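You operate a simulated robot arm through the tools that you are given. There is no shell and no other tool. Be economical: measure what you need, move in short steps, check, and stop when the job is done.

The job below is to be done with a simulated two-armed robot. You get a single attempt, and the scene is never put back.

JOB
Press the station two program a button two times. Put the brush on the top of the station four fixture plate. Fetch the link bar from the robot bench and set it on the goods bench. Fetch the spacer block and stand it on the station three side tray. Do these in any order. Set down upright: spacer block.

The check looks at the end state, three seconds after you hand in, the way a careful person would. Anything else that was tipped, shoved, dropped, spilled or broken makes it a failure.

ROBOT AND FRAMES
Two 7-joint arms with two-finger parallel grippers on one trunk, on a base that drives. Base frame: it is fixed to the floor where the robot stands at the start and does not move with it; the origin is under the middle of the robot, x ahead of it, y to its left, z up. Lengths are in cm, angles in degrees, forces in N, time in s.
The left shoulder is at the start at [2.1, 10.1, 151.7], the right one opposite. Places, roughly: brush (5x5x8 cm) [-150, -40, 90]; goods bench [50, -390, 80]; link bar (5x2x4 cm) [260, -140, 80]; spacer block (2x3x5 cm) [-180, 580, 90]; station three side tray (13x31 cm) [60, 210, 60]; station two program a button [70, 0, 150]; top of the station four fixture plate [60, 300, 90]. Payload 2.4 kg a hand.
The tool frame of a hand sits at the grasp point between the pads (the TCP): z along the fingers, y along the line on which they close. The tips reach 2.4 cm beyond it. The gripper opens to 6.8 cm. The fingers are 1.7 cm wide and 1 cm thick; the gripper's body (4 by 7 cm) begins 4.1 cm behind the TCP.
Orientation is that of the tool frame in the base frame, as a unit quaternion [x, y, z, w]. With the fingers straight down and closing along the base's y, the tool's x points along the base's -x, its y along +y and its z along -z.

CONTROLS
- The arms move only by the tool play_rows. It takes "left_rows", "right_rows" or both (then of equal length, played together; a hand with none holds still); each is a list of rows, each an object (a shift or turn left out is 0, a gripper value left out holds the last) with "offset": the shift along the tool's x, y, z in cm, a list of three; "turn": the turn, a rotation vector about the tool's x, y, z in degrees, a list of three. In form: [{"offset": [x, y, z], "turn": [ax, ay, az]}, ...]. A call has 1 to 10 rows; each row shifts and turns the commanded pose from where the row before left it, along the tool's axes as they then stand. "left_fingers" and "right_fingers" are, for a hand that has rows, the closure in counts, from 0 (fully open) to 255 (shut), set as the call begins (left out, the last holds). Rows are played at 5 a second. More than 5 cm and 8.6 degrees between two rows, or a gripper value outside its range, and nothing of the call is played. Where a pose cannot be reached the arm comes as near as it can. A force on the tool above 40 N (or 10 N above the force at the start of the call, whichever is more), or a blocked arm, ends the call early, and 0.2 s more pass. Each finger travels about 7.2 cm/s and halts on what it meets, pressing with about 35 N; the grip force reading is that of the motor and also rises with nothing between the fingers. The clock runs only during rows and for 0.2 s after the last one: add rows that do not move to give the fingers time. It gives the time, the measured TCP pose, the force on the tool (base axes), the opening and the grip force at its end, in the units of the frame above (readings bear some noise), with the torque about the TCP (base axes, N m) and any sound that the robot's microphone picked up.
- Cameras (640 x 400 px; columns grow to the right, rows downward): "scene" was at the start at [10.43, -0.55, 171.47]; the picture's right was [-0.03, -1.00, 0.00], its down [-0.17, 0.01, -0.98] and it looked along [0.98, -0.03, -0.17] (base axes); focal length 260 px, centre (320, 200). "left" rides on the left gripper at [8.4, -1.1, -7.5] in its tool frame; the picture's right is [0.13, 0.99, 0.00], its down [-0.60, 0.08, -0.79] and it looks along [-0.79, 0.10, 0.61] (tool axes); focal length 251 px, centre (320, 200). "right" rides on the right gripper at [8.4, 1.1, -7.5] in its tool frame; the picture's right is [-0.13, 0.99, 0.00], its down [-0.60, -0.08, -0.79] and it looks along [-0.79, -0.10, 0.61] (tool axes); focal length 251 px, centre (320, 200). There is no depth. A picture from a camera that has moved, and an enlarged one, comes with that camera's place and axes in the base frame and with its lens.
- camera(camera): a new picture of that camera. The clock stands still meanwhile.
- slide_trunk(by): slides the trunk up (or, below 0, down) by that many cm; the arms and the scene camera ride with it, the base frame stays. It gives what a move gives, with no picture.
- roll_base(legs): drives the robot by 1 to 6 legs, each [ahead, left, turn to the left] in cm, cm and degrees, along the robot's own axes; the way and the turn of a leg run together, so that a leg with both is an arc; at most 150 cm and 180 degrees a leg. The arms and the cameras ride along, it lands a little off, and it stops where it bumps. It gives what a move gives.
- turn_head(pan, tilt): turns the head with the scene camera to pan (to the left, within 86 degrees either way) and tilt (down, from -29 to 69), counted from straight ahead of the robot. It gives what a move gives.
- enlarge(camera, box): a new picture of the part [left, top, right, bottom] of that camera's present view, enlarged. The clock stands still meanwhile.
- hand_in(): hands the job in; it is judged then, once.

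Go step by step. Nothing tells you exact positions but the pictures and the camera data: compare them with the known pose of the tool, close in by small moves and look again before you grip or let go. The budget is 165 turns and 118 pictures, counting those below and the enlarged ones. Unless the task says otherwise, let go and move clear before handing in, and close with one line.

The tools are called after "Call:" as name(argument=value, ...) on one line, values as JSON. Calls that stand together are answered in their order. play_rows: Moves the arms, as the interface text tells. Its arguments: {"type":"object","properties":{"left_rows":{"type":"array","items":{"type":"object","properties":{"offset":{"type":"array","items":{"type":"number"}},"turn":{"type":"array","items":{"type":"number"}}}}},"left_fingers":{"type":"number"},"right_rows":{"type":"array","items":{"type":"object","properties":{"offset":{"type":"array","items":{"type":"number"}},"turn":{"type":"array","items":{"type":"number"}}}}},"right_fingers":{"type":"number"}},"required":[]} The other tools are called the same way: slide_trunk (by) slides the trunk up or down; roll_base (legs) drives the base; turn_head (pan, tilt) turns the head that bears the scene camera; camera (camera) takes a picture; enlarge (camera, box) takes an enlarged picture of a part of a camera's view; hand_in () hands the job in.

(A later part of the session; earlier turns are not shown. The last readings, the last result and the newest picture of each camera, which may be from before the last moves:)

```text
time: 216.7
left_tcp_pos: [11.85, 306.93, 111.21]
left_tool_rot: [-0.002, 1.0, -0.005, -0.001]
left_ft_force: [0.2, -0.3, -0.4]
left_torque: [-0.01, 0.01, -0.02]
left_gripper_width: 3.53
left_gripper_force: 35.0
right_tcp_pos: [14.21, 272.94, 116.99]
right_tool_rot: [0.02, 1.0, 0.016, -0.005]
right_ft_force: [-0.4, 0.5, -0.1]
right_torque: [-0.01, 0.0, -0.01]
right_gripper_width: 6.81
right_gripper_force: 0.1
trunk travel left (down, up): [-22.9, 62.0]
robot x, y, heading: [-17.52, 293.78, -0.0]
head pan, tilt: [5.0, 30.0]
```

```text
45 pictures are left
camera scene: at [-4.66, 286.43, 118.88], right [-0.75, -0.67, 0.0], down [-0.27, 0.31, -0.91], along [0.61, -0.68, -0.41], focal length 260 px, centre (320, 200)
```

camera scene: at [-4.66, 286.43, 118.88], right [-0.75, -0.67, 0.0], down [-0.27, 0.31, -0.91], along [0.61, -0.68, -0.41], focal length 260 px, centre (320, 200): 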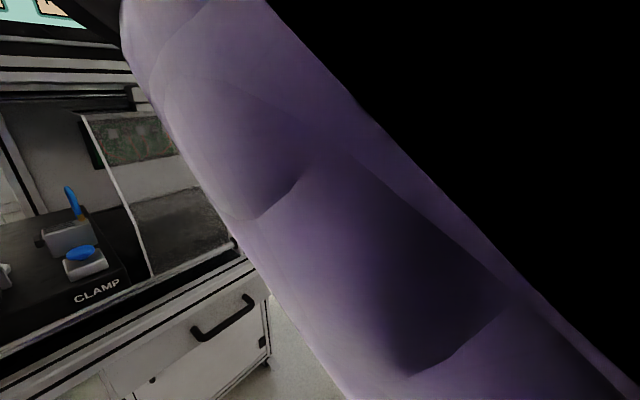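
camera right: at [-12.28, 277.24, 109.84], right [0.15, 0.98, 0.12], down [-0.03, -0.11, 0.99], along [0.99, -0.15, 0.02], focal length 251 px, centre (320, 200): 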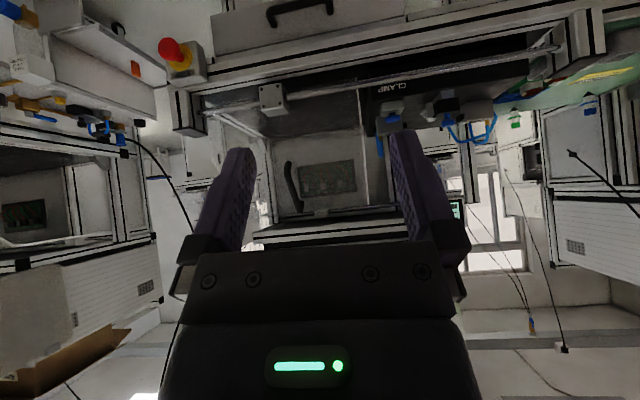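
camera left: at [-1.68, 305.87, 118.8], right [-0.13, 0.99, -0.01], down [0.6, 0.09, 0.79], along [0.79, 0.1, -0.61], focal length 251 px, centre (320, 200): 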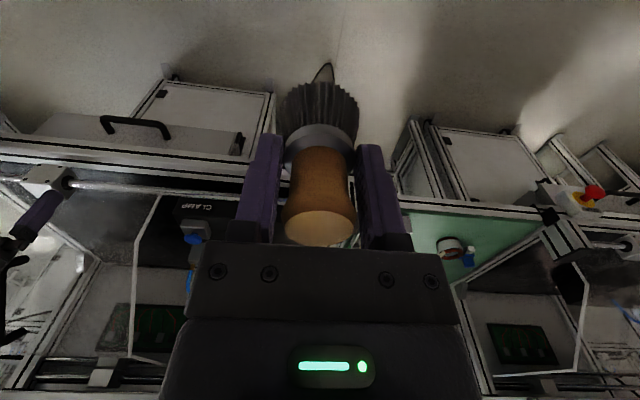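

The right forearm is pressing the head aside. Move the right hand outward, lower and a bit forward to free it.

Call:
play_rows(right_rows=[{"offset": [0, -3, 2]}, {"offset": [0, -3, 2]}, {"offset": [-2, -3, 2]}, {"offset": [-2, -3, 2]}, {}])

Call:
turn_head(pan=5, tilt=35)

Call:
camera(camera="scene")

```text
time: 217.9
left_tcp_pos: [11.73, 306.91, 111.39]
left_tool_rot: [-0.002, 1.0, -0.005, -0.001]
left_ft_force: [0.4, 0.4, 0.0]
left_torque: [0.0, 0.02, 0.0]
left_gripper_width: 3.55
left_gripper_force: 35.7
right_tcp_pos: [17.65, 261.17, 108.53]
right_tool_rot: [0.02, 1.0, 0.016, -0.006]
right_ft_force: [-0.2, -0.1, -0.5]
right_torque: [0.02, 0.05, 0.03]
right_gripper_width: 6.82
right_gripper_force: 0.0
trunk travel left (down, up): [-22.9, 62.0]
robot x, y, heading: [-17.05, 292.97, 0.2]
head pan, tilt: [5.0, 30.0]
```

```text
time: 218.6
left_tcp_pos: [11.86, 306.98, 111.4]
left_tool_rot: [-0.002, 1.0, -0.005, 0.0]
left_ft_force: [-0.4, 0.0, -0.2]
left_torque: [-0.02, -0.03, -0.02]
left_gripper_width: 3.54
left_gripper_force: 35.1
right_tcp_pos: [17.69, 261.12, 108.7]
right_tool_rot: [0.02, 1.0, 0.016, -0.005]
right_ft_force: [-1.1, -0.1, -0.1]
right_torque: [-0.01, -0.03, 0.0]
right_gripper_width: 6.79
right_gripper_force: 0.0
trunk travel left (down, up): [-22.9, 62.0]
robot x, y, heading: [-17.26, 293.47, 0.1]
head pan, tilt: [5.0, 35.0]
```

```text
44 pictures are left
camera scene: at [-2.05, 294.09, 117.17], right [0.09, -1.0, 0.0], down [-0.57, -0.05, -0.82], along [0.82, 0.07, -0.57], focal length 260 px, centre (320, 200)
```

scene: 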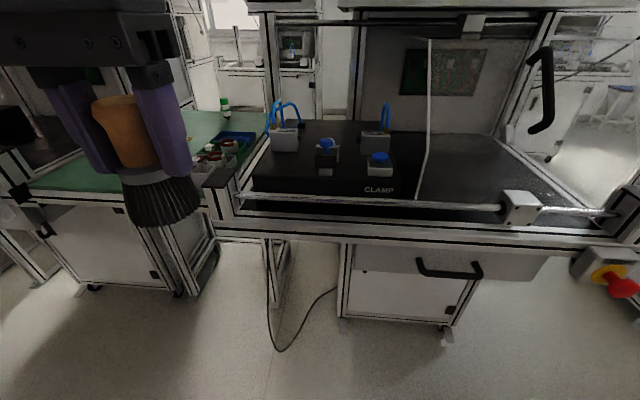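

Plate front-left corner triangulates to [43.4, 312, 90.5]; the free patch centre is about [49.5, 306]. I pull the right hand back so it stays clear of the cover handle, then drive in with the left hand.

Call:
play_rows(right_rows=[{"offset": [4, -1, 0]}, {"offset": [4, -1, 0]}, {"offset": [4, -1, 0]}, {}])

Call:
roll_base(legs=[[18, 0, 0]])

Call:
camera(camera="scene")

Call:
camera(camera="left")

```text
time: 219.6
left_tcp_pos: [11.78, 306.95, 111.44]
left_tool_rot: [-0.002, 1.0, -0.005, 0.0]
left_ft_force: [0.6, 0.6, 0.0]
left_torque: [-0.01, 0.01, 0.0]
left_gripper_width: 3.52
left_gripper_force: 35.1
right_tcp_pos: [5.56, 258.55, 108.7]
right_tool_rot: [0.019, 1.0, 0.016, -0.006]
right_ft_force: [-0.9, 0.7, 0.5]
right_torque: [-0.03, 0.0, -0.01]
right_gripper_width: 6.81
right_gripper_force: 0.0
trunk travel left (down, up): [-22.9, 62.0]
robot x, y, heading: [-17.3, 293.47, 0.1]
head pan, tilt: [5.0, 35.0]
```

```text
time: 221.1
left_tcp_pos: [29.82, 306.84, 111.31]
left_tool_rot: [-0.001, 1.0, -0.004, -0.002]
left_ft_force: [-0.4, -0.8, -0.6]
left_torque: [0.0, -0.02, 0.0]
left_gripper_width: 3.54
left_gripper_force: 35.3
right_tcp_pos: [23.51, 258.55, 108.6]
right_tool_rot: [0.021, 1.0, 0.016, -0.005]
right_ft_force: [-0.8, 0.1, 0.0]
right_torque: [-0.01, 0.01, -0.01]
right_gripper_width: 6.83
right_gripper_force: 0.0
trunk travel left (down, up): [-22.9, 62.0]
robot x, y, heading: [0.74, 293.58, 0.1]
head pan, tilt: [5.0, 35.0]
```

```text
43 pictures are left
camera scene: at [15.92, 294.07, 117.17], right [0.09, -1.0, 0.0], down [-0.57, -0.05, -0.82], along [0.82, 0.07, -0.57], focal length 260 px, centre (320, 200)
```

scene: 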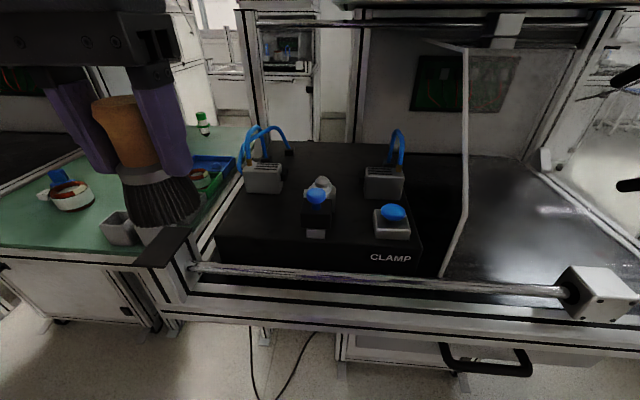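

```text
42 pictures are left
camera left: at [21.33, 305.86, 118.79], right [-0.13, 0.99, -0.01], down [0.6, 0.09, 0.79], along [0.79, 0.1, -0.61], focal length 251 px, centre (320, 200)
```

left: 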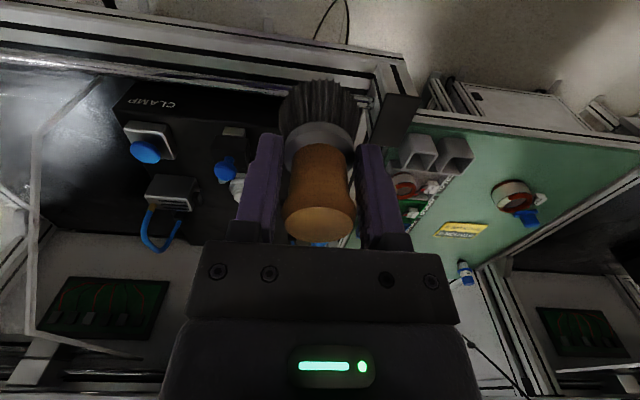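

Call:
roll_base(legs=[[11, 0, 0]])

Call:
play_rows(left_rows=[{"offset": [-3, -0.5, 0]}, {"offset": [-3, -0.5, 0]}, {"offset": [-2.4, 0, 0]}, {"offset": [0, 0, 4]}, {"offset": [0, 0, 3]}, {}])

Call:
camera(camera="scene")

Call:
camera(camera="left")

```text
time: 222.3
left_tcp_pos: [40.92, 306.99, 111.24]
left_tool_rot: [-0.002, 1.0, -0.005, 0.0]
left_ft_force: [0.2, 0.9, -0.3]
left_torque: [-0.01, -0.02, 0.03]
left_gripper_width: 3.54
left_gripper_force: 34.6
right_tcp_pos: [34.55, 258.48, 108.64]
right_tool_rot: [0.021, 1.0, 0.016, -0.006]
right_ft_force: [0.3, -0.4, -0.3]
right_torque: [0.0, 0.0, 0.0]
right_gripper_width: 6.79
right_gripper_force: 0.0
trunk travel left (down, up): [-22.9, 62.0]
robot x, y, heading: [11.47, 293.38, 0.0]
head pan, tilt: [5.0, 35.0]
```

```text
time: 223.7
left_tcp_pos: [49.38, 305.8, 104.45]
left_tool_rot: [-0.001, 1.0, -0.005, -0.001]
left_ft_force: [-1.4, -0.6, -0.6]
left_torque: [-0.01, 0.01, 0.02]
left_gripper_width: 3.51
left_gripper_force: 34.9
right_tcp_pos: [34.66, 258.54, 108.65]
right_tool_rot: [0.02, 1.0, 0.016, -0.006]
right_ft_force: [0.0, 0.3, 0.4]
right_torque: [-0.02, 0.0, 0.02]
right_gripper_width: 6.8
right_gripper_force: 0.0
trunk travel left (down, up): [-22.9, 62.0]
robot x, y, heading: [11.92, 293.42, -0.4]
head pan, tilt: [5.0, 35.0]
```

```text
41 pictures are left
camera scene: at [27.02, 294.05, 117.17], right [0.09, -1.0, 0.0], down [-0.57, -0.05, -0.82], along [0.82, 0.07, -0.57], focal length 260 px, centre (320, 200)
```

scene: 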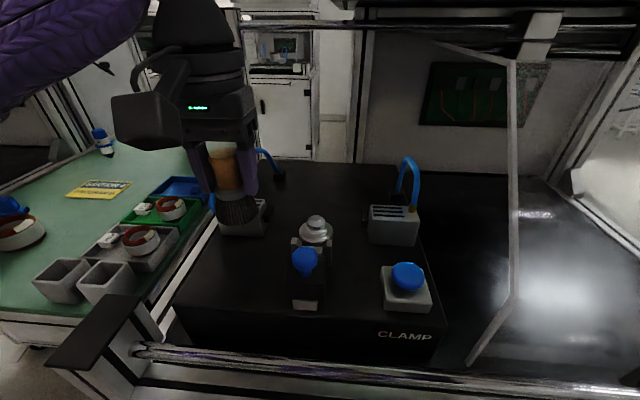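

```text
40 pictures are left
camera left: at [40.86, 304.8, 111.77], right [-0.13, 0.99, -0.01], down [0.6, 0.09, 0.79], along [0.79, 0.1, -0.61], focal length 251 px, centre (320, 200)
```

left: 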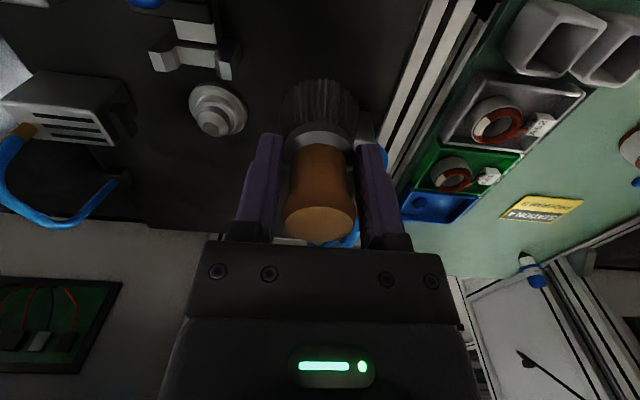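

Over the free patch with ~3 cm to the sensor behind. Lower in steps until contact.

Call:
play_rows(left_rows=[{"offset": [0.6, 0, 3]}, {"offset": [0, 0, 3]}, {"offset": [0, 0, 2]}, {}])

Call:
play_rows(left_rows=[{"offset": [0, 0, 0.3]}, {"offset": [0, 0, 0.3]}, {"offset": [0, 0, 0.3]}, {}])

Call:
camera(camera="scene")

```text
time: 224.6
left_tcp_pos: [48.6, 305.78, 97.02]
left_tool_rot: [-0.002, 1.0, -0.008, 0.006]
left_ft_force: [-3.4, 0.9, 15.7]
left_torque: [-0.09, 0.44, -0.05]
left_gripper_width: 3.52
left_gripper_force: 35.0
right_tcp_pos: [34.47, 258.64, 108.7]
right_tool_rot: [0.02, 1.0, 0.016, -0.006]
right_ft_force: [-0.9, 0.1, -0.3]
right_torque: [-0.01, 0.02, 0.04]
right_gripper_width: 6.79
right_gripper_force: 0.0
trunk travel left (down, up): [-22.9, 62.0]
robot x, y, heading: [11.86, 293.4, 0.0]
head pan, tilt: [5.0, 35.0]
stopped in row 4 (left hand): the force on the tool passed its limit at 46 N (the readings are from after the stop); the commanded pose is now the measured one
```

```text
time: 225.0
left_tcp_pos: [48.59, 305.61, 96.92]
left_tool_rot: [-0.002, 1.0, -0.008, 0.009]
left_ft_force: [-3.9, 1.1, 23.0]
left_torque: [-0.03, 0.5, -0.03]
left_gripper_width: 3.53
left_gripper_force: 34.7
right_tcp_pos: [34.32, 258.66, 108.68]
right_tool_rot: [0.02, 1.0, 0.016, -0.004]
right_ft_force: [-0.5, 0.1, -0.1]
right_torque: [-0.01, 0.02, -0.02]
right_gripper_width: 6.81
right_gripper_force: 0.1
trunk travel left (down, up): [-22.9, 62.0]
robot x, y, heading: [11.7, 293.82, -0.1]
head pan, tilt: [5.0, 35.0]
stopped in row 2 (left hand): the force on the tool passed its limit at 44 N (the readings are from after the stop); the commanded pose is now the measured one
```

```text
39 pictures are left
camera scene: at [26.8, 294.03, 117.21], right [0.09, -1.0, 0.0], down [-0.57, -0.05, -0.82], along [0.82, 0.07, -0.57], focal length 260 px, centre (320, 200)
```

scene: 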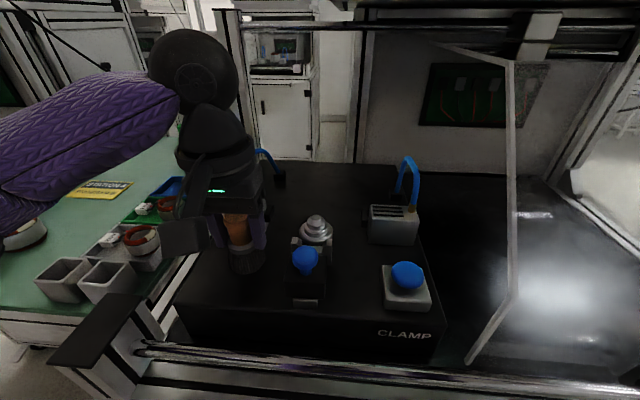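

Call:
enlarge(camera="scene", box=[170, 190, 330, 290])

Call:
camera(camera="left")

```text
4.00 times, centred on (250, 240) of scene
camera zoom: at [26.8, 294.03, 117.21], right [0.09, -1.0, 0.0], down [-0.57, -0.05, -0.82], along [0.82, 0.07, -0.57], focal length 1038 px, centre (600, 40)
```

zoom: 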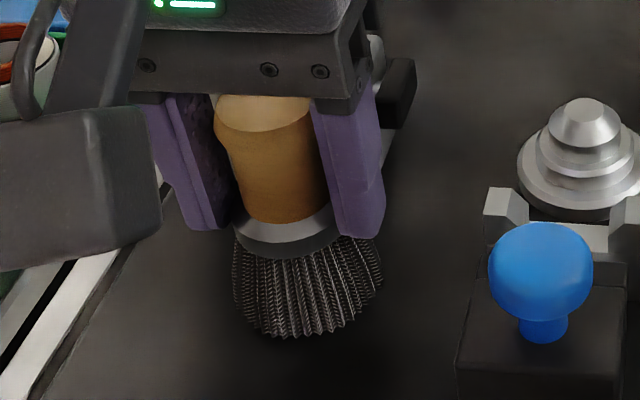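

```text
37 pictures are left
camera left: at [40.02, 304.78, 104.22], right [-0.13, 0.99, -0.02], down [0.59, 0.1, 0.8], along [0.8, 0.1, -0.6], focal length 251 px, centre (320, 200)
```

left: 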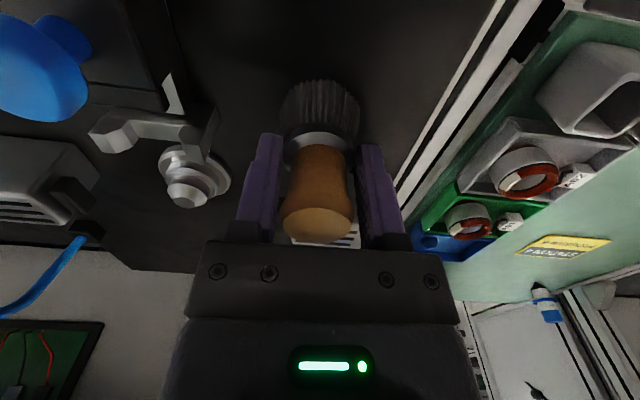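

The brush stands on the plate (bottom ≈ 92). Release gently and check.

Call:
play_rows(left_rows=[{}, {}, {}], left_fingers=50)

Call:
enlarge(camera="scene", box=[170, 190, 330, 290])

```text
time: 225.8
left_tcp_pos: [48.92, 305.82, 96.77]
left_tool_rot: [-0.004, 1.0, -0.008, 0.008]
left_ft_force: [0.3, -0.3, 0.9]
left_torque: [-0.02, 0.03, 0.01]
left_gripper_width: 5.49
left_gripper_force: 0.2
right_tcp_pos: [34.6, 258.74, 108.62]
right_tool_rot: [0.02, 1.0, 0.016, -0.006]
right_ft_force: [0.0, 0.8, -0.6]
right_torque: [0.01, 0.05, 0.02]
right_gripper_width: 6.81
right_gripper_force: 0.1
trunk travel left (down, up): [-22.9, 62.0]
robot x, y, heading: [11.69, 293.12, -0.1]
head pan, tilt: [5.0, 35.0]
```

```text
4.00 times, centred on (250, 240) of scene
camera zoom: at [27.02, 294.06, 117.17], right [0.09, -1.0, 0.0], down [-0.57, -0.05, -0.82], along [0.82, 0.07, -0.57], focal length 1038 px, centre (600, 40)
```

zoom: 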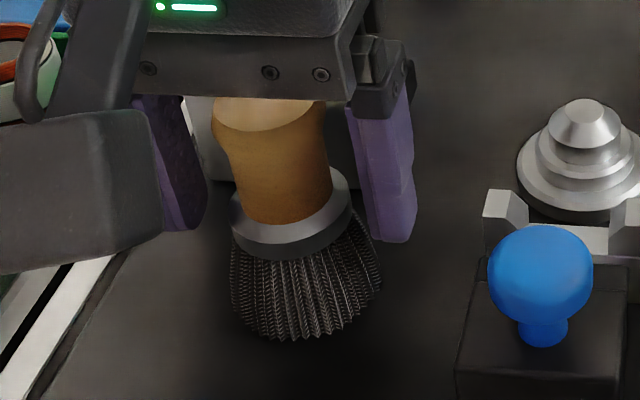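

Brush stands free. Lift straight up and back out.

Call:
play_rows(left_rows=[{"offset": [0, 0, -2]}, {"offset": [0, 0, -4]}, {"offset": [0, 0, -4]}, {"offset": [0, 0, -4]}, {"offset": [4, 0, 0]}, {"offset": [4, 0, 0]}, {}])

Call:
roll_base(legs=[[-75, 0, 0]])

Call:
camera(camera="scene")

```text
time: 227.4
left_tcp_pos: [40.36, 305.84, 110.66]
left_tool_rot: [-0.004, 1.0, -0.008, 0.007]
left_ft_force: [0.0, -0.2, -0.5]
left_torque: [0.02, 0.02, -0.05]
left_gripper_width: 5.47
left_gripper_force: 0.0
right_tcp_pos: [34.58, 258.59, 108.51]
right_tool_rot: [0.021, 1.0, 0.015, -0.005]
right_ft_force: [0.4, 1.4, -0.4]
right_torque: [0.0, 0.0, 0.0]
right_gripper_width: 6.77
right_gripper_force: 0.1
trunk travel left (down, up): [-22.9, 62.0]
robot x, y, heading: [11.74, 293.43, 0.2]
head pan, tilt: [5.0, 35.0]
```

```text
time: 231.4
left_tcp_pos: [-34.35, 305.83, 110.71]
left_tool_rot: [-0.003, 1.0, -0.009, 0.008]
left_ft_force: [-0.4, 0.5, 0.2]
left_torque: [0.0, 0.02, -0.02]
left_gripper_width: 5.46
left_gripper_force: 0.1
right_tcp_pos: [-40.22, 258.7, 108.66]
right_tool_rot: [0.02, 1.0, 0.016, -0.005]
right_ft_force: [-0.6, -0.6, 1.0]
right_torque: [0.01, -0.03, -0.01]
right_gripper_width: 6.8
right_gripper_force: 0.2
trunk travel left (down, up): [-22.9, 62.0]
robot x, y, heading: [-63.44, 293.72, 0.3]
head pan, tilt: [5.0, 35.0]
```

```text
35 pictures are left
camera scene: at [-47.81, 294.06, 117.17], right [0.09, -1.0, 0.0], down [-0.57, -0.05, -0.82], along [0.82, 0.07, -0.57], focal length 260 px, centre (320, 200)
```

scene: 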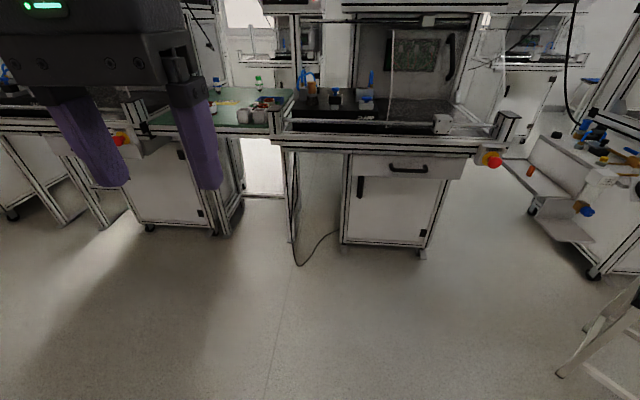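

Brush is on the plate and spacer on its tray. Next the link bar near [260, -140, 80]; I travel back along the aisle and look through the gap right of station 2.

Call:
roll_base(legs=[[0, -150, 0], [0, -150, 0], [0, -80, 0]])

Call:
slide_trunk(by=40)

Call:
turn_head(pan=-10, tilt=20)

Call:
camera(camera="scene")

```text
time: 249.7
left_tcp_pos: [-37.11, -72.34, 110.76]
left_tool_rot: [0.001, 1.0, -0.008, 0.008]
left_ft_force: [-0.1, -0.7, -0.5]
left_torque: [-0.04, 0.0, -0.01]
left_gripper_width: 5.47
left_gripper_force: 0.0
right_tcp_pos: [-43.38, -119.34, 108.63]
right_tool_rot: [0.024, 1.0, 0.016, -0.006]
right_ft_force: [-0.3, -0.4, 0.8]
right_torque: [-0.01, -0.02, -0.01]
right_gripper_width: 6.79
right_gripper_force: 0.0
trunk travel left (down, up): [-22.9, 62.0]
robot x, y, heading: [-66.09, -84.31, -0.5]
head pan, tilt: [5.0, 35.0]
```

```text
time: 253.5
left_tcp_pos: [-37.29, -72.1, 150.7]
left_tool_rot: [0.0, 1.0, -0.009, 0.007]
left_ft_force: [0.5, -0.8, 0.4]
left_torque: [-0.01, 0.0, -0.01]
left_gripper_width: 5.48
left_gripper_force: 0.1
right_tcp_pos: [-43.41, -119.22, 148.58]
right_tool_rot: [0.025, 1.0, 0.016, -0.005]
right_ft_force: [0.2, -1.2, -0.1]
right_torque: [0.0, 0.0, 0.01]
right_gripper_width: 6.8
right_gripper_force: 0.1
trunk travel left (down, up): [-62.9, 22.0]
robot x, y, heading: [-65.89, -84.58, -0.4]
head pan, tilt: [5.0, 35.0]
```

```text
time: 254.3
left_tcp_pos: [-37.34, -72.19, 150.62]
left_tool_rot: [0.001, 1.0, -0.008, 0.009]
left_ft_force: [0.6, -0.1, -0.6]
left_torque: [0.01, -0.01, -0.02]
left_gripper_width: 5.47
left_gripper_force: 0.0
right_tcp_pos: [-43.37, -119.27, 148.67]
right_tool_rot: [0.024, 1.0, 0.016, -0.006]
right_ft_force: [0.2, -0.3, 0.1]
right_torque: [0.03, 0.02, 0.01]
right_gripper_width: 6.8
right_gripper_force: 0.2
trunk travel left (down, up): [-62.9, 22.0]
robot x, y, heading: [-65.91, -84.36, -0.6]
head pan, tilt: [-10.0, 20.0]
```

```text
34 pictures are left
camera scene: at [-55.55, -86.18, 159.82], right [-0.18, -0.98, 0.0], down [-0.34, 0.06, -0.94], along [0.92, -0.17, -0.34], focal length 260 px, centre (320, 200)
```

scene: 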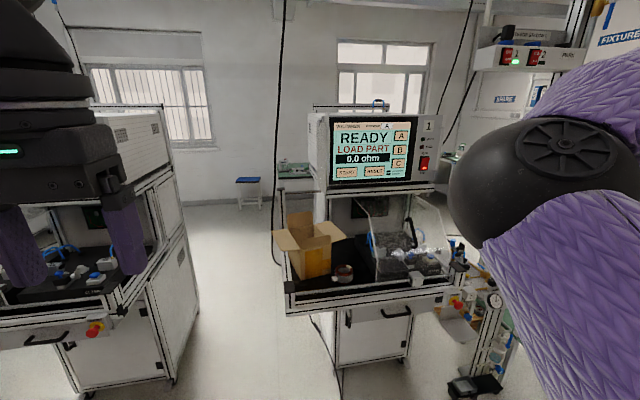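

The gap between stations 2 and 1 is about 63 cm — tight. I look for an open way around to the right of station 1.

Call:
turn_head(pan=-75, tilt=15)

Call:
camera(camera="scene")

```text
time: 255.6
left_tcp_pos: [-37.14, -72.2, 150.55]
left_tool_rot: [0.001, 1.0, -0.008, 0.008]
left_ft_force: [0.4, -0.1, -0.2]
left_torque: [0.03, -0.01, 0.02]
left_gripper_width: 5.46
left_gripper_force: 0.0
right_tcp_pos: [-43.38, -119.35, 148.71]
right_tool_rot: [0.024, 1.0, 0.015, -0.006]
right_ft_force: [-0.3, -0.5, -0.3]
right_torque: [0.04, 0.02, 0.0]
right_gripper_width: 6.81
right_gripper_force: 0.0
trunk travel left (down, up): [-62.9, 22.0]
robot x, y, heading: [-66.28, -84.49, -0.5]
head pan, tilt: [-75.0, 15.0]
```

```text
33 pictures are left
camera scene: at [-62.36, -93.55, 160.65], right [-0.97, -0.25, 0.0], down [-0.07, 0.25, -0.97], along [0.24, -0.93, -0.26], focal length 260 px, centre (320, 200)
```

scene: 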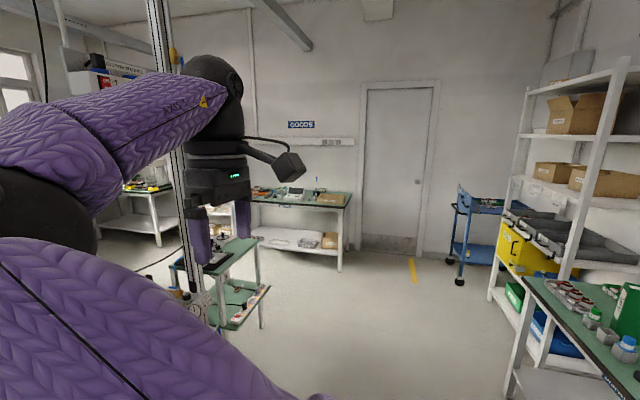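

Call:
roll_base(legs=[[0, -150, 0], [0, -80, 0.5]])

Call:
turn_head(pan=5, tilt=20)

Call:
camera(camera="scene")

```text
time: 266.9
left_tcp_pos: [-39.14, -301.72, 150.65]
left_tool_rot: [-0.006, 1.0, -0.007, 0.007]
left_ft_force: [-0.4, 0.1, 0.3]
left_torque: [0.0, 0.03, 0.01]
left_gripper_width: 5.47
left_gripper_force: 0.0
right_tcp_pos: [-44.7, -349.03, 148.62]
right_tool_rot: [0.018, 1.0, 0.016, -0.006]
right_ft_force: [0.2, -0.2, 0.4]
right_torque: [0.03, 0.05, -0.02]
right_gripper_width: 6.81
right_gripper_force: 0.0
trunk travel left (down, up): [-62.9, 22.0]
robot x, y, heading: [-67.67, -313.88, 0.2]
head pan, tilt: [-75.0, 15.0]
```

```text
time: 268.5
left_tcp_pos: [-39.13, -301.7, 150.73]
left_tool_rot: [-0.006, 1.0, -0.007, 0.008]
left_ft_force: [-0.5, -1.0, 0.0]
left_torque: [-0.01, 0.01, 0.0]
left_gripper_width: 5.47
left_gripper_force: 0.0
right_tcp_pos: [-44.72, -348.98, 148.68]
right_tool_rot: [0.018, 1.0, 0.016, -0.005]
right_ft_force: [0.2, 0.1, 0.0]
right_torque: [-0.03, -0.02, 0.01]
right_gripper_width: 6.81
right_gripper_force: 0.1
trunk travel left (down, up): [-62.9, 22.0]
robot x, y, heading: [-67.91, -313.82, 0.3]
head pan, tilt: [5.0, 20.0]
```

```text
32 pictures are left
camera scene: at [-57.18, -313.51, 159.83], right [0.09, -1.0, 0.0], down [-0.34, -0.03, -0.94], along [0.94, 0.09, -0.34], focal length 260 px, centre (320, 200)
```

scene: 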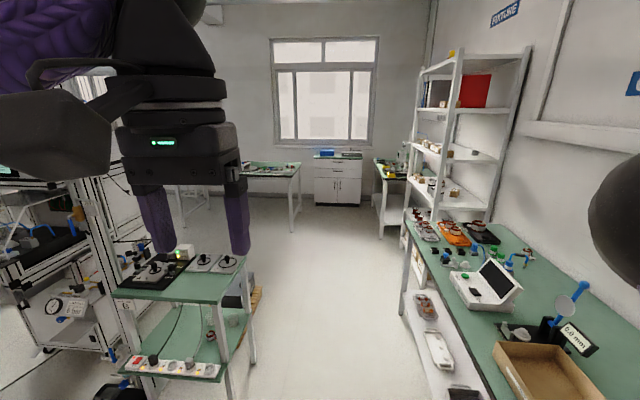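

The corridor between the small bench and the goods bench is ~1 m wide. I drive through along y ≈ -312 and then look left toward the robot bench.

Call:
roll_base(legs=[[150, 0, 0], [105, 0, 0]])

Call:
turn_head(pan=50, tilt=20)

Call:
camera(camera="scene")

```text
time: 280.8
left_tcp_pos: [214.0, -299.03, 150.7]
left_tool_rot: [-0.011, 1.0, -0.007, 0.007]
left_ft_force: [0.1, 0.9, 0.7]
left_torque: [0.0, -0.01, 0.02]
left_gripper_width: 5.47
left_gripper_force: 0.1
right_tcp_pos: [208.81, -346.32, 148.59]
right_tool_rot: [0.014, 1.0, 0.015, -0.005]
right_ft_force: [-0.1, 0.1, 1.1]
right_torque: [0.01, 0.03, -0.03]
right_gripper_width: 6.8
right_gripper_force: 0.1
trunk travel left (down, up): [-62.9, 22.0]
robot x, y, heading: [185.13, -311.95, 1.0]
head pan, tilt: [5.0, 20.0]
```

```text
time: 282.0
left_tcp_pos: [213.95, -299.09, 150.6]
left_tool_rot: [-0.011, 1.0, -0.008, 0.008]
left_ft_force: [0.6, -0.3, -0.3]
left_torque: [0.03, -0.02, 0.0]
left_gripper_width: 5.43
left_gripper_force: 0.1
right_tcp_pos: [208.77, -346.22, 148.58]
right_tool_rot: [0.013, 1.0, 0.016, -0.005]
right_ft_force: [-0.5, -0.3, 1.4]
right_torque: [0.0, 0.0, 0.0]
right_gripper_width: 6.8
right_gripper_force: 0.0
trunk travel left (down, up): [-62.9, 22.0]
robot x, y, heading: [185.34, -311.64, 1.0]
head pan, tilt: [50.0, 20.0]
```

```text
31 pictures are left
camera scene: at [192.58, -304.75, 159.83], right [0.78, -0.63, 0.0], down [-0.22, -0.27, -0.94], along [0.59, 0.73, -0.34], focal length 260 px, centre (320, 200)
```

scene: 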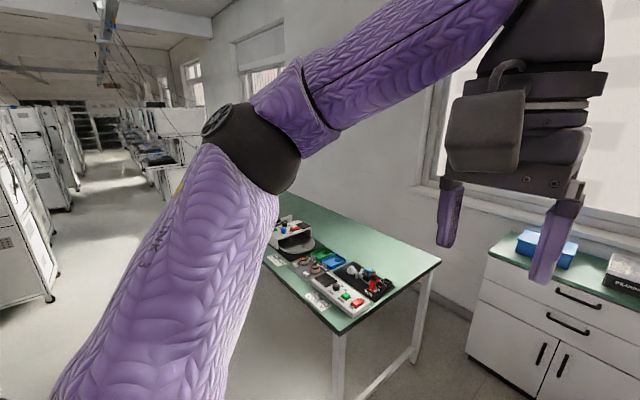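

Call:
roll_base(legs=[[0, 150, -1]])

Call:
turn_head(pan=0, tilt=40)

Call:
camera(camera="scene")

```text
time: 289.4
left_tcp_pos: [213.2, -149.39, 150.67]
left_tool_rot: [-0.001, 1.0, -0.007, 0.008]
left_ft_force: [-0.5, -0.7, -0.1]
left_torque: [0.02, -0.01, 0.03]
left_gripper_width: 5.48
left_gripper_force: 0.1
right_tcp_pos: [207.36, -196.55, 148.68]
right_tool_rot: [0.023, 1.0, 0.016, -0.006]
right_ft_force: [-0.4, 0.2, -0.3]
right_torque: [-0.04, -0.01, 0.0]
right_gripper_width: 6.78
right_gripper_force: 0.1
trunk travel left (down, up): [-62.9, 22.0]
robot x, y, heading: [184.79, -161.62, -0.2]
head pan, tilt: [50.0, 20.0]
```

```text
time: 290.6
left_tcp_pos: [213.32, -149.44, 150.65]
left_tool_rot: [-0.002, 1.0, -0.008, 0.008]
left_ft_force: [-0.7, 0.2, -0.9]
left_torque: [-0.06, 0.02, 0.04]
left_gripper_width: 5.49
left_gripper_force: 0.0
right_tcp_pos: [207.36, -196.74, 148.75]
right_tool_rot: [0.023, 1.0, 0.016, -0.006]
right_ft_force: [0.8, 0.1, 0.2]
right_torque: [-0.01, -0.02, 0.02]
right_gripper_width: 6.78
right_gripper_force: 0.0
trunk travel left (down, up): [-62.9, 22.0]
robot x, y, heading: [184.75, -161.47, -0.4]
head pan, tilt: [0.0, 40.0]
```

```text
30 pictures are left
camera scene: at [194.31, -161.93, 156.69], right [0.0, -1.0, 0.0], down [-0.64, 0.0, -0.77], along [0.77, 0.0, -0.64], focal length 260 px, centre (320, 200)
```

scene: 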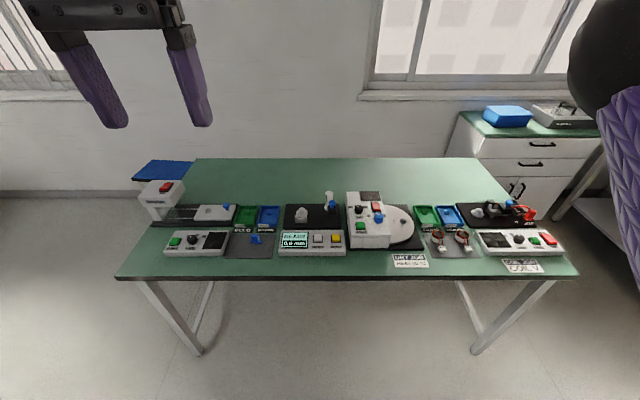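

Call:
enlarge(camera="scene", box=[200, 190, 328, 270])

```text
5.00 times, centred on (264, 230) of scene
camera zoom: at [194.31, -161.93, 156.69], right [0.0, -1.0, 0.0], down [-0.64, 0.0, -0.77], along [0.77, 0.0, -0.64], focal length 1298 px, centre (600, 50)
```

zoom: 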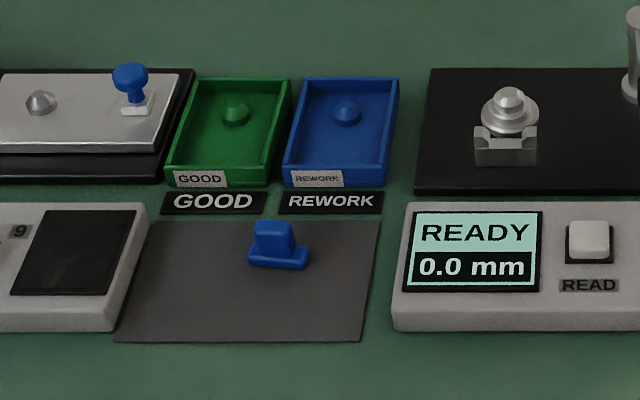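

The link bar is the blue T-shaped piece at about [262, -137, 79–83]. Line up the left hand, lower the trunk and close in.

Call:
roll_base(legs=[[0, 12.5, 0], [22, 0, 0]])

Call:
slide_trunk(by=-40)

Call:
play_rows(left_rows=[{"offset": [0, 0, 4]}, {"offset": [0, 0, 4]}, {}, {}], left_fingers=0)

Call:
camera(camera="left")

Call:
camera(camera="scene")

```text
time: 293.1
left_tcp_pos: [235.26, -137.11, 150.77]
left_tool_rot: [-0.001, 1.0, -0.008, 0.007]
left_ft_force: [0.5, -1.0, -0.5]
left_torque: [-0.01, 0.01, -0.01]
left_gripper_width: 5.47
left_gripper_force: 0.1
right_tcp_pos: [229.22, -184.33, 148.68]
right_tool_rot: [0.022, 1.0, 0.016, -0.005]
right_ft_force: [-0.3, -0.2, -1.1]
right_torque: [0.0, 0.03, -0.02]
right_gripper_width: 6.82
right_gripper_force: 0.1
trunk travel left (down, up): [-62.9, 22.0]
robot x, y, heading: [206.44, -149.48, -0.4]
head pan, tilt: [0.0, 40.0]
```

```text
time: 296.9
left_tcp_pos: [235.16, -137.05, 110.63]
left_tool_rot: [-0.002, 1.0, -0.008, 0.007]
left_ft_force: [0.7, -0.2, -0.4]
left_torque: [-0.01, 0.0, 0.01]
left_gripper_width: 5.48
left_gripper_force: 0.1
right_tcp_pos: [229.03, -184.2, 108.67]
right_tool_rot: [0.023, 1.0, 0.016, -0.005]
right_ft_force: [-0.2, 0.1, 0.3]
right_torque: [0.01, -0.04, -0.02]
right_gripper_width: 6.78
right_gripper_force: 0.0
trunk travel left (down, up): [-22.9, 62.0]
robot x, y, heading: [206.33, -149.16, -0.1]
head pan, tilt: [0.0, 40.0]
```

```text
time: 297.9
left_tcp_pos: [235.26, -137.34, 102.65]
left_tool_rot: [-0.002, 1.0, -0.008, 0.008]
left_ft_force: [-0.9, 0.8, -0.2]
left_torque: [-0.01, -0.02, 0.03]
left_gripper_width: 6.81
left_gripper_force: 0.0
right_tcp_pos: [229.07, -184.29, 108.71]
right_tool_rot: [0.022, 1.0, 0.017, -0.006]
right_ft_force: [0.5, -0.1, 0.8]
right_torque: [0.0, 0.01, -0.02]
right_gripper_width: 6.8
right_gripper_force: 0.0
trunk travel left (down, up): [-22.9, 62.0]
robot x, y, heading: [206.3, -149.16, -0.3]
head pan, tilt: [0.0, 40.0]
```

```text
28 pictures are left
camera left: at [226.7, -138.25, 109.93], right [-0.13, 0.99, -0.02], down [0.59, 0.09, 0.8], along [0.8, 0.1, -0.6], focal length 251 px, centre (320, 200)
```

left: 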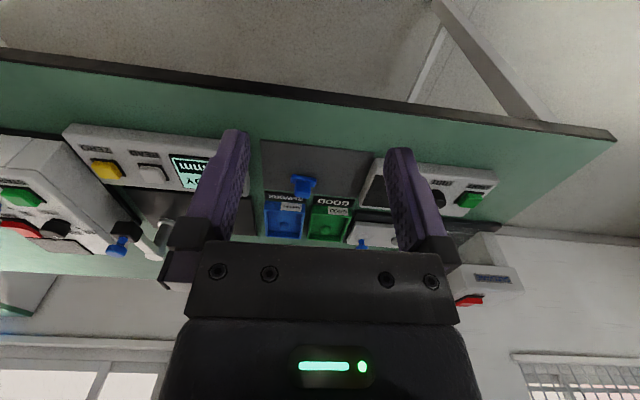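

```text
27 pictures are left
camera scene: at [221.32, -149.56, 116.42], right [0.0, -1.0, 0.0], down [-0.64, 0.0, -0.77], along [0.77, 0.0, -0.64], focal length 260 px, centre (320, 200)
```

scene: 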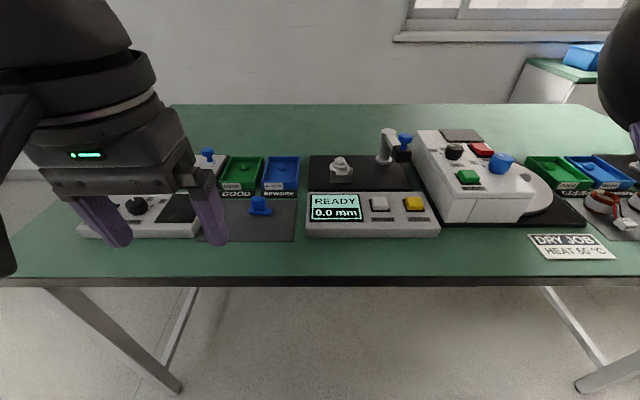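

Call:
roll_base(legs=[[17, 0, 0]])

Call:
play_rows(left_rows=[{"offset": [-3, 0, 3]}, {"offset": [-3, 0, 3]}, {"offset": [-3, 0, 3]}, {}])

Call:
camera(camera="left")

Call:
enlarge(camera="scene", box=[130, 160, 370, 310])

```text
time: 299.4
left_tcp_pos: [252.18, -137.28, 102.69]
left_tool_rot: [-0.002, 1.0, -0.008, 0.007]
left_ft_force: [0.6, 0.2, 0.1]
left_torque: [-0.02, -0.02, 0.01]
left_gripper_width: 6.77
left_gripper_force: 0.0
right_tcp_pos: [245.92, -184.36, 108.54]
right_tool_rot: [0.023, 1.0, 0.016, -0.005]
right_ft_force: [-0.4, 0.4, 0.2]
right_torque: [0.0, -0.02, 0.01]
right_gripper_width: 6.81
right_gripper_force: 0.1
trunk travel left (down, up): [-22.9, 62.0]
robot x, y, heading: [223.13, -149.23, -0.2]
head pan, tilt: [0.0, 40.0]
```

```text
time: 300.4
left_tcp_pos: [261.27, -137.53, 93.74]
left_tool_rot: [-0.002, 1.0, -0.007, 0.009]
left_ft_force: [-0.4, 0.2, -0.7]
left_torque: [-0.01, 0.0, 0.01]
left_gripper_width: 6.8
left_gripper_force: 0.1
right_tcp_pos: [245.99, -184.28, 108.75]
right_tool_rot: [0.023, 1.0, 0.016, -0.006]
right_ft_force: [0.3, 0.1, 0.0]
right_torque: [0.01, 0.01, 0.01]
right_gripper_width: 6.8
right_gripper_force: 0.0
trunk travel left (down, up): [-22.9, 62.0]
robot x, y, heading: [222.97, -149.57, 0.1]
head pan, tilt: [0.0, 40.0]
```

```text
26 pictures are left
camera left: at [252.7, -138.5, 101.04], right [-0.13, 0.99, -0.02], down [0.59, 0.09, 0.8], along [0.8, 0.1, -0.6], focal length 251 px, centre (320, 200)
```

left: 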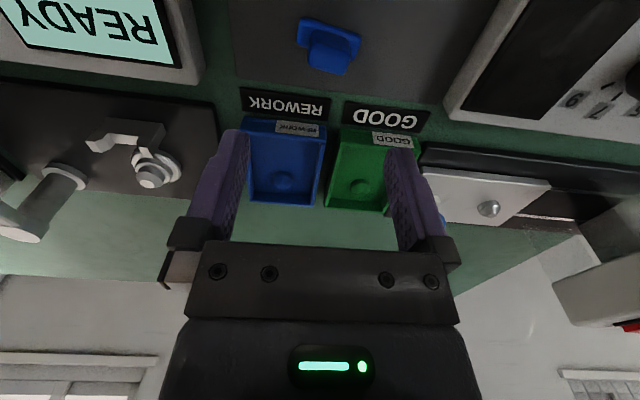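

```text
2.67 times, centred on (250, 235) of scene
camera zoom: at [238.2, -149.62, 116.41], right [0.0, -1.0, 0.0], down [-0.64, 0.0, -0.77], along [0.77, 0.0, -0.64], focal length 692 px, centre (507, 107)
```

zoom: 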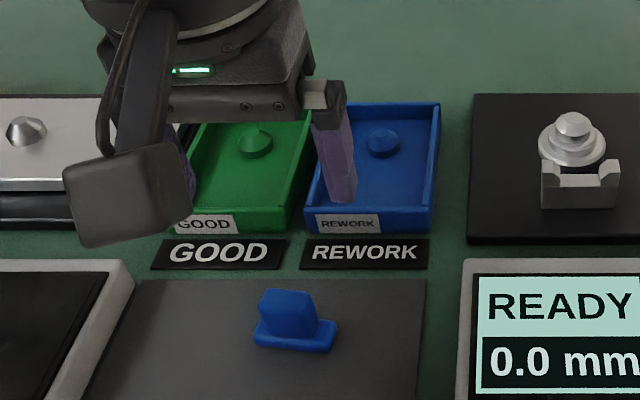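

Object centre ≈ [261.1, -137.0], fin top ≈ 83. Align by 0.5 cm and 6°, then lower.

Call:
play_rows(left_rows=[{"offset": [0, 0.5, 0], "turn": [0, 0, 6]}, {"offset": [0, 0, 3]}, {"offset": [0, 0, 3]}, {"offset": [0, 0, 2]}, {}])

Call:
camera(camera="left")

Call:
enlarge(camera="scene", box=[130, 160, 370, 310])

```text
time: 301.6
left_tcp_pos: [261.42, -137.09, 85.67]
left_tool_rot: [0.051, 0.999, -0.008, 0.008]
left_ft_force: [0.1, -0.7, -0.7]
left_torque: [0.01, -0.03, 0.03]
left_gripper_width: 6.79
left_gripper_force: 0.0
right_tcp_pos: [245.89, -184.24, 108.42]
right_tool_rot: [0.023, 1.0, 0.016, -0.006]
right_ft_force: [-0.9, -0.3, 0.5]
right_torque: [0.01, -0.02, 0.01]
right_gripper_width: 6.79
right_gripper_force: 0.1
trunk travel left (down, up): [-22.9, 62.0]
robot x, y, heading: [223.33, -149.33, -0.2]
head pan, tilt: [0.0, 40.0]
```

```text
24 pictures are left
camera left: at [252.78, -137.11, 92.97], right [-0.03, 1.0, -0.02], down [0.6, 0.03, 0.8], along [0.8, 0.01, -0.6], focal length 251 px, centre (320, 200)
```

left: 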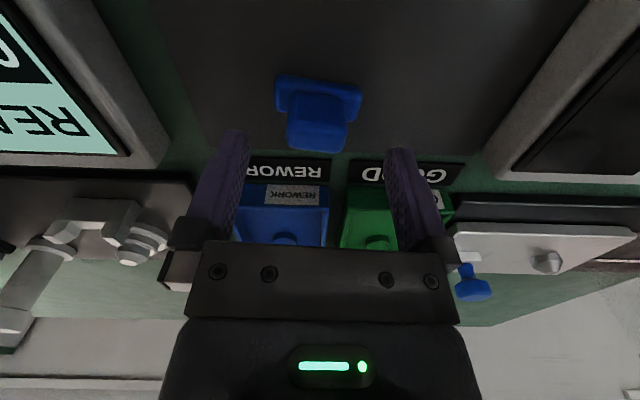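

```text
2.67 times, centred on (250, 235) of scene
camera zoom: at [238.19, -149.62, 116.41], right [0.0, -1.0, 0.0], down [-0.64, 0.0, -0.77], along [0.77, 0.0, -0.64], focal length 692 px, centre (507, 107)
```

zoom: 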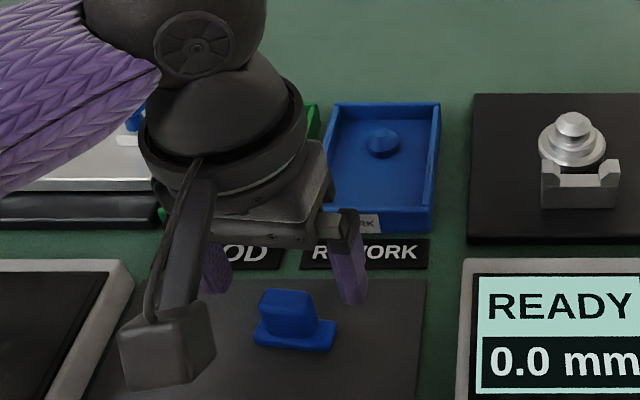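

Fin is centred between the fingers. Lower the last 2.4 cm and close.

Call:
play_rows(left_rows=[{"offset": [0, 0, 1]}, {"offset": [0, 0, 0.7]}, {"offset": [0, 0, 0.7]}, {}])

Call:
play_rows(left_rows=[{}, {}, {}, {}], left_fingers=255)

Call:
play_rows(left_rows=[{"offset": [0, 0, -1]}, {"offset": [0, 0, -2]}, {"offset": [0, 0, -3]}, {}])

Call:
camera(camera="left")

```text
time: 302.6
left_tcp_pos: [261.47, -137.01, 83.46]
left_tool_rot: [0.051, 0.999, -0.007, 0.008]
left_ft_force: [-0.5, -0.1, -0.7]
left_torque: [-0.02, 0.01, -0.02]
left_gripper_width: 6.77
left_gripper_force: 0.0
right_tcp_pos: [245.9, -184.39, 108.64]
right_tool_rot: [0.023, 1.0, 0.016, -0.006]
right_ft_force: [-0.1, -0.1, -0.7]
right_torque: [0.02, 0.0, -0.04]
right_gripper_width: 6.8
right_gripper_force: 0.0
trunk travel left (down, up): [-22.9, 62.0]
robot x, y, heading: [223.06, -149.6, -0.1]
head pan, tilt: [0.0, 40.0]
```

```text
time: 303.6
left_tcp_pos: [261.47, -137.09, 83.3]
left_tool_rot: [0.05, 0.999, -0.008, 0.008]
left_ft_force: [-0.1, 0.3, 0.6]
left_torque: [-0.02, 0.03, -0.02]
left_gripper_width: 4.48
left_gripper_force: 35.0
right_tcp_pos: [245.94, -184.44, 108.68]
right_tool_rot: [0.022, 1.0, 0.015, -0.005]
right_ft_force: [0.5, -0.9, -0.8]
right_torque: [-0.02, 0.0, -0.01]
right_gripper_width: 6.79
right_gripper_force: 0.1
trunk travel left (down, up): [-22.9, 62.0]
robot x, y, heading: [223.17, -149.13, -0.6]
head pan, tilt: [0.0, 40.0]
```

```text
time: 304.6
left_tcp_pos: [261.4, -137.07, 89.43]
left_tool_rot: [0.051, 0.999, -0.006, 0.007]
left_ft_force: [0.2, 0.0, -1.2]
left_torque: [-0.01, -0.02, 0.01]
left_gripper_width: 4.49
left_gripper_force: 35.1
right_tcp_pos: [245.97, -184.26, 108.6]
right_tool_rot: [0.023, 1.0, 0.015, -0.005]
right_ft_force: [0.7, 0.3, 0.0]
right_torque: [0.0, 0.04, -0.02]
right_gripper_width: 6.8
right_gripper_force: 0.1
trunk travel left (down, up): [-22.9, 62.0]
robot x, y, heading: [223.02, -149.44, -0.1]
head pan, tilt: [0.0, 40.0]
```

```text
22 pictures are left
camera left: at [252.74, -137.13, 96.7], right [-0.03, 1.0, -0.02], down [0.6, 0.03, 0.8], along [0.8, 0.01, -0.6], focal length 251 px, centre (320, 200)
```

left: 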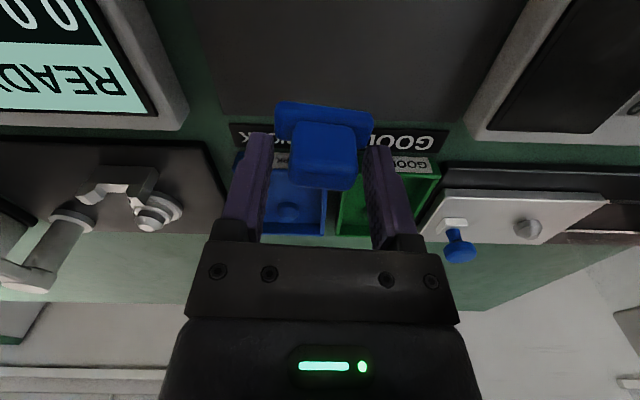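

Link bar held and lifted. Retreat, raise, and go back to the goods bench, turning at x ≈ 110 where there is room.

Call:
play_rows(left_rows=[{"offset": [0, 0, -4]}, {"offset": [0, 0, -4]}, {"offset": [0, 0, -4]}, {"offset": [4, 0, 0]}, {"offset": [4, 0, 0]}, {}])

Call:
roll_base(legs=[[-40, 0, 0], [0, -150, 0], [0, -13, 0], [-78, 0, 0], [0, 0, -90]])

Call:
turn_head(pan=-10, tilt=35)

Call:
camera(camera="scene")

```text
time: 306.0
left_tcp_pos: [253.26, -136.1, 101.2]
left_tool_rot: [0.051, 0.999, -0.008, 0.009]
left_ft_force: [-0.2, 0.1, -0.5]
left_torque: [-0.02, 0.0, 0.03]
left_gripper_width: 4.48
left_gripper_force: 34.9
right_tcp_pos: [245.99, -184.38, 108.61]
right_tool_rot: [0.023, 1.0, 0.016, -0.006]
right_ft_force: [-0.5, -0.4, 0.6]
right_torque: [0.0, 0.02, 0.03]
right_gripper_width: 6.8
right_gripper_force: 0.1
trunk travel left (down, up): [-22.9, 62.0]
robot x, y, heading: [223.14, -149.19, -0.2]
head pan, tilt: [0.0, 40.0]
```

```text
time: 324.0
left_tcp_pos: [118.77, -342.45, 101.24]
left_tool_rot: [0.737, 0.676, -0.011, 0.0]
left_ft_force: [0.0, 0.1, -0.1]
left_torque: [0.02, -0.02, 0.01]
left_gripper_width: 4.49
left_gripper_force: 34.8
right_tcp_pos: [70.46, -335.91, 108.64]
right_tool_rot: [0.718, 0.696, 0.015, 0.007]
right_ft_force: [-0.1, 0.0, 0.1]
right_torque: [0.06, 0.0, 0.05]
right_gripper_width: 6.79
right_gripper_force: 0.1
trunk travel left (down, up): [-22.9, 62.0]
robot x, y, heading: [105.07, -312.78, -89.3]
head pan, tilt: [0.0, 40.0]
```

```text
time: 324.7
left_tcp_pos: [118.67, -342.42, 101.21]
left_tool_rot: [0.737, 0.676, -0.011, 0.001]
left_ft_force: [0.5, 0.5, 0.0]
left_torque: [0.02, -0.01, -0.01]
left_gripper_width: 4.5
left_gripper_force: 35.4
right_tcp_pos: [70.32, -335.86, 108.73]
right_tool_rot: [0.717, 0.697, 0.015, 0.007]
right_ft_force: [0.4, 0.5, 0.4]
right_torque: [-0.01, -0.01, 0.01]
right_gripper_width: 6.82
right_gripper_force: 0.1
trunk travel left (down, up): [-22.9, 62.0]
robot x, y, heading: [104.9, -312.46, -89.4]
head pan, tilt: [-10.0, 35.0]
```

```text
21 pictures are left
camera scene: at [103.78, -328.04, 117.17], right [-0.99, 0.16, 0.0], down [0.09, 0.57, -0.82], along [-0.13, -0.81, -0.57], focal length 260 px, centre (320, 200)
```

scene: 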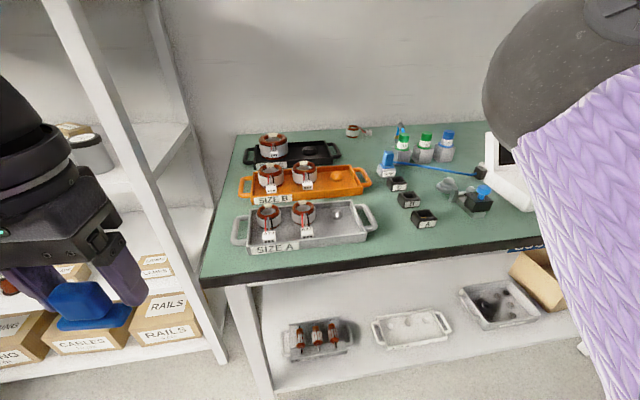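

This is the goods bench (front edge y ≈ -358). I shift right to find an open spot.

Call:
roll_base(legs=[[0, -38, 0]])

Call:
turn_head(pan=0, tilt=40)

Call:
camera(camera="scene")

```text
time: 327.1
left_tcp_pos: [80.9, -343.05, 101.2]
left_tool_rot: [0.736, 0.677, -0.012, 0.0]
left_ft_force: [0.3, 0.0, -0.1]
left_torque: [0.0, 0.01, 0.02]
left_gripper_width: 4.48
left_gripper_force: 35.1
right_tcp_pos: [32.65, -336.52, 108.63]
right_tool_rot: [0.717, 0.697, 0.014, 0.007]
right_ft_force: [-0.9, 0.8, 0.2]
right_torque: [-0.02, 0.01, -0.03]
right_gripper_width: 6.79
right_gripper_force: 0.1
trunk travel left (down, up): [-22.9, 62.0]
robot x, y, heading: [67.52, -313.32, -89.2]
head pan, tilt: [-10.0, 35.0]
```

```text
time: 327.8
left_tcp_pos: [80.9, -342.96, 101.08]
left_tool_rot: [0.736, 0.677, -0.011, 0.001]
left_ft_force: [0.4, -0.3, 0.4]
left_torque: [-0.02, 0.0, 0.05]
left_gripper_width: 4.47
left_gripper_force: 34.9
right_tcp_pos: [32.68, -336.51, 108.61]
right_tool_rot: [0.717, 0.697, 0.015, 0.007]
right_ft_force: [0.2, -1.1, 0.7]
right_torque: [0.01, -0.03, -0.01]
right_gripper_width: 6.82
right_gripper_force: 0.1
trunk travel left (down, up): [-22.9, 62.0]
robot x, y, heading: [67.36, -313.02, -89.3]
head pan, tilt: [0.0, 40.0]
```

```text
20 pictures are left
camera scene: at [67.52, -328.34, 116.42], right [-1.0, -0.01, 0.0], down [-0.01, 0.64, -0.77], along [0.01, -0.77, -0.64], focal length 260 px, centre (320, 200)
```

scene: 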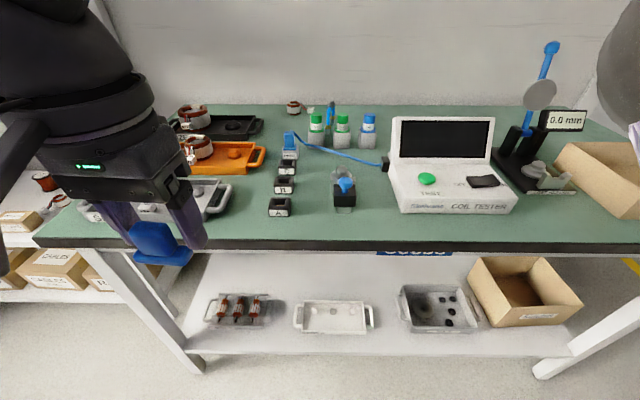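

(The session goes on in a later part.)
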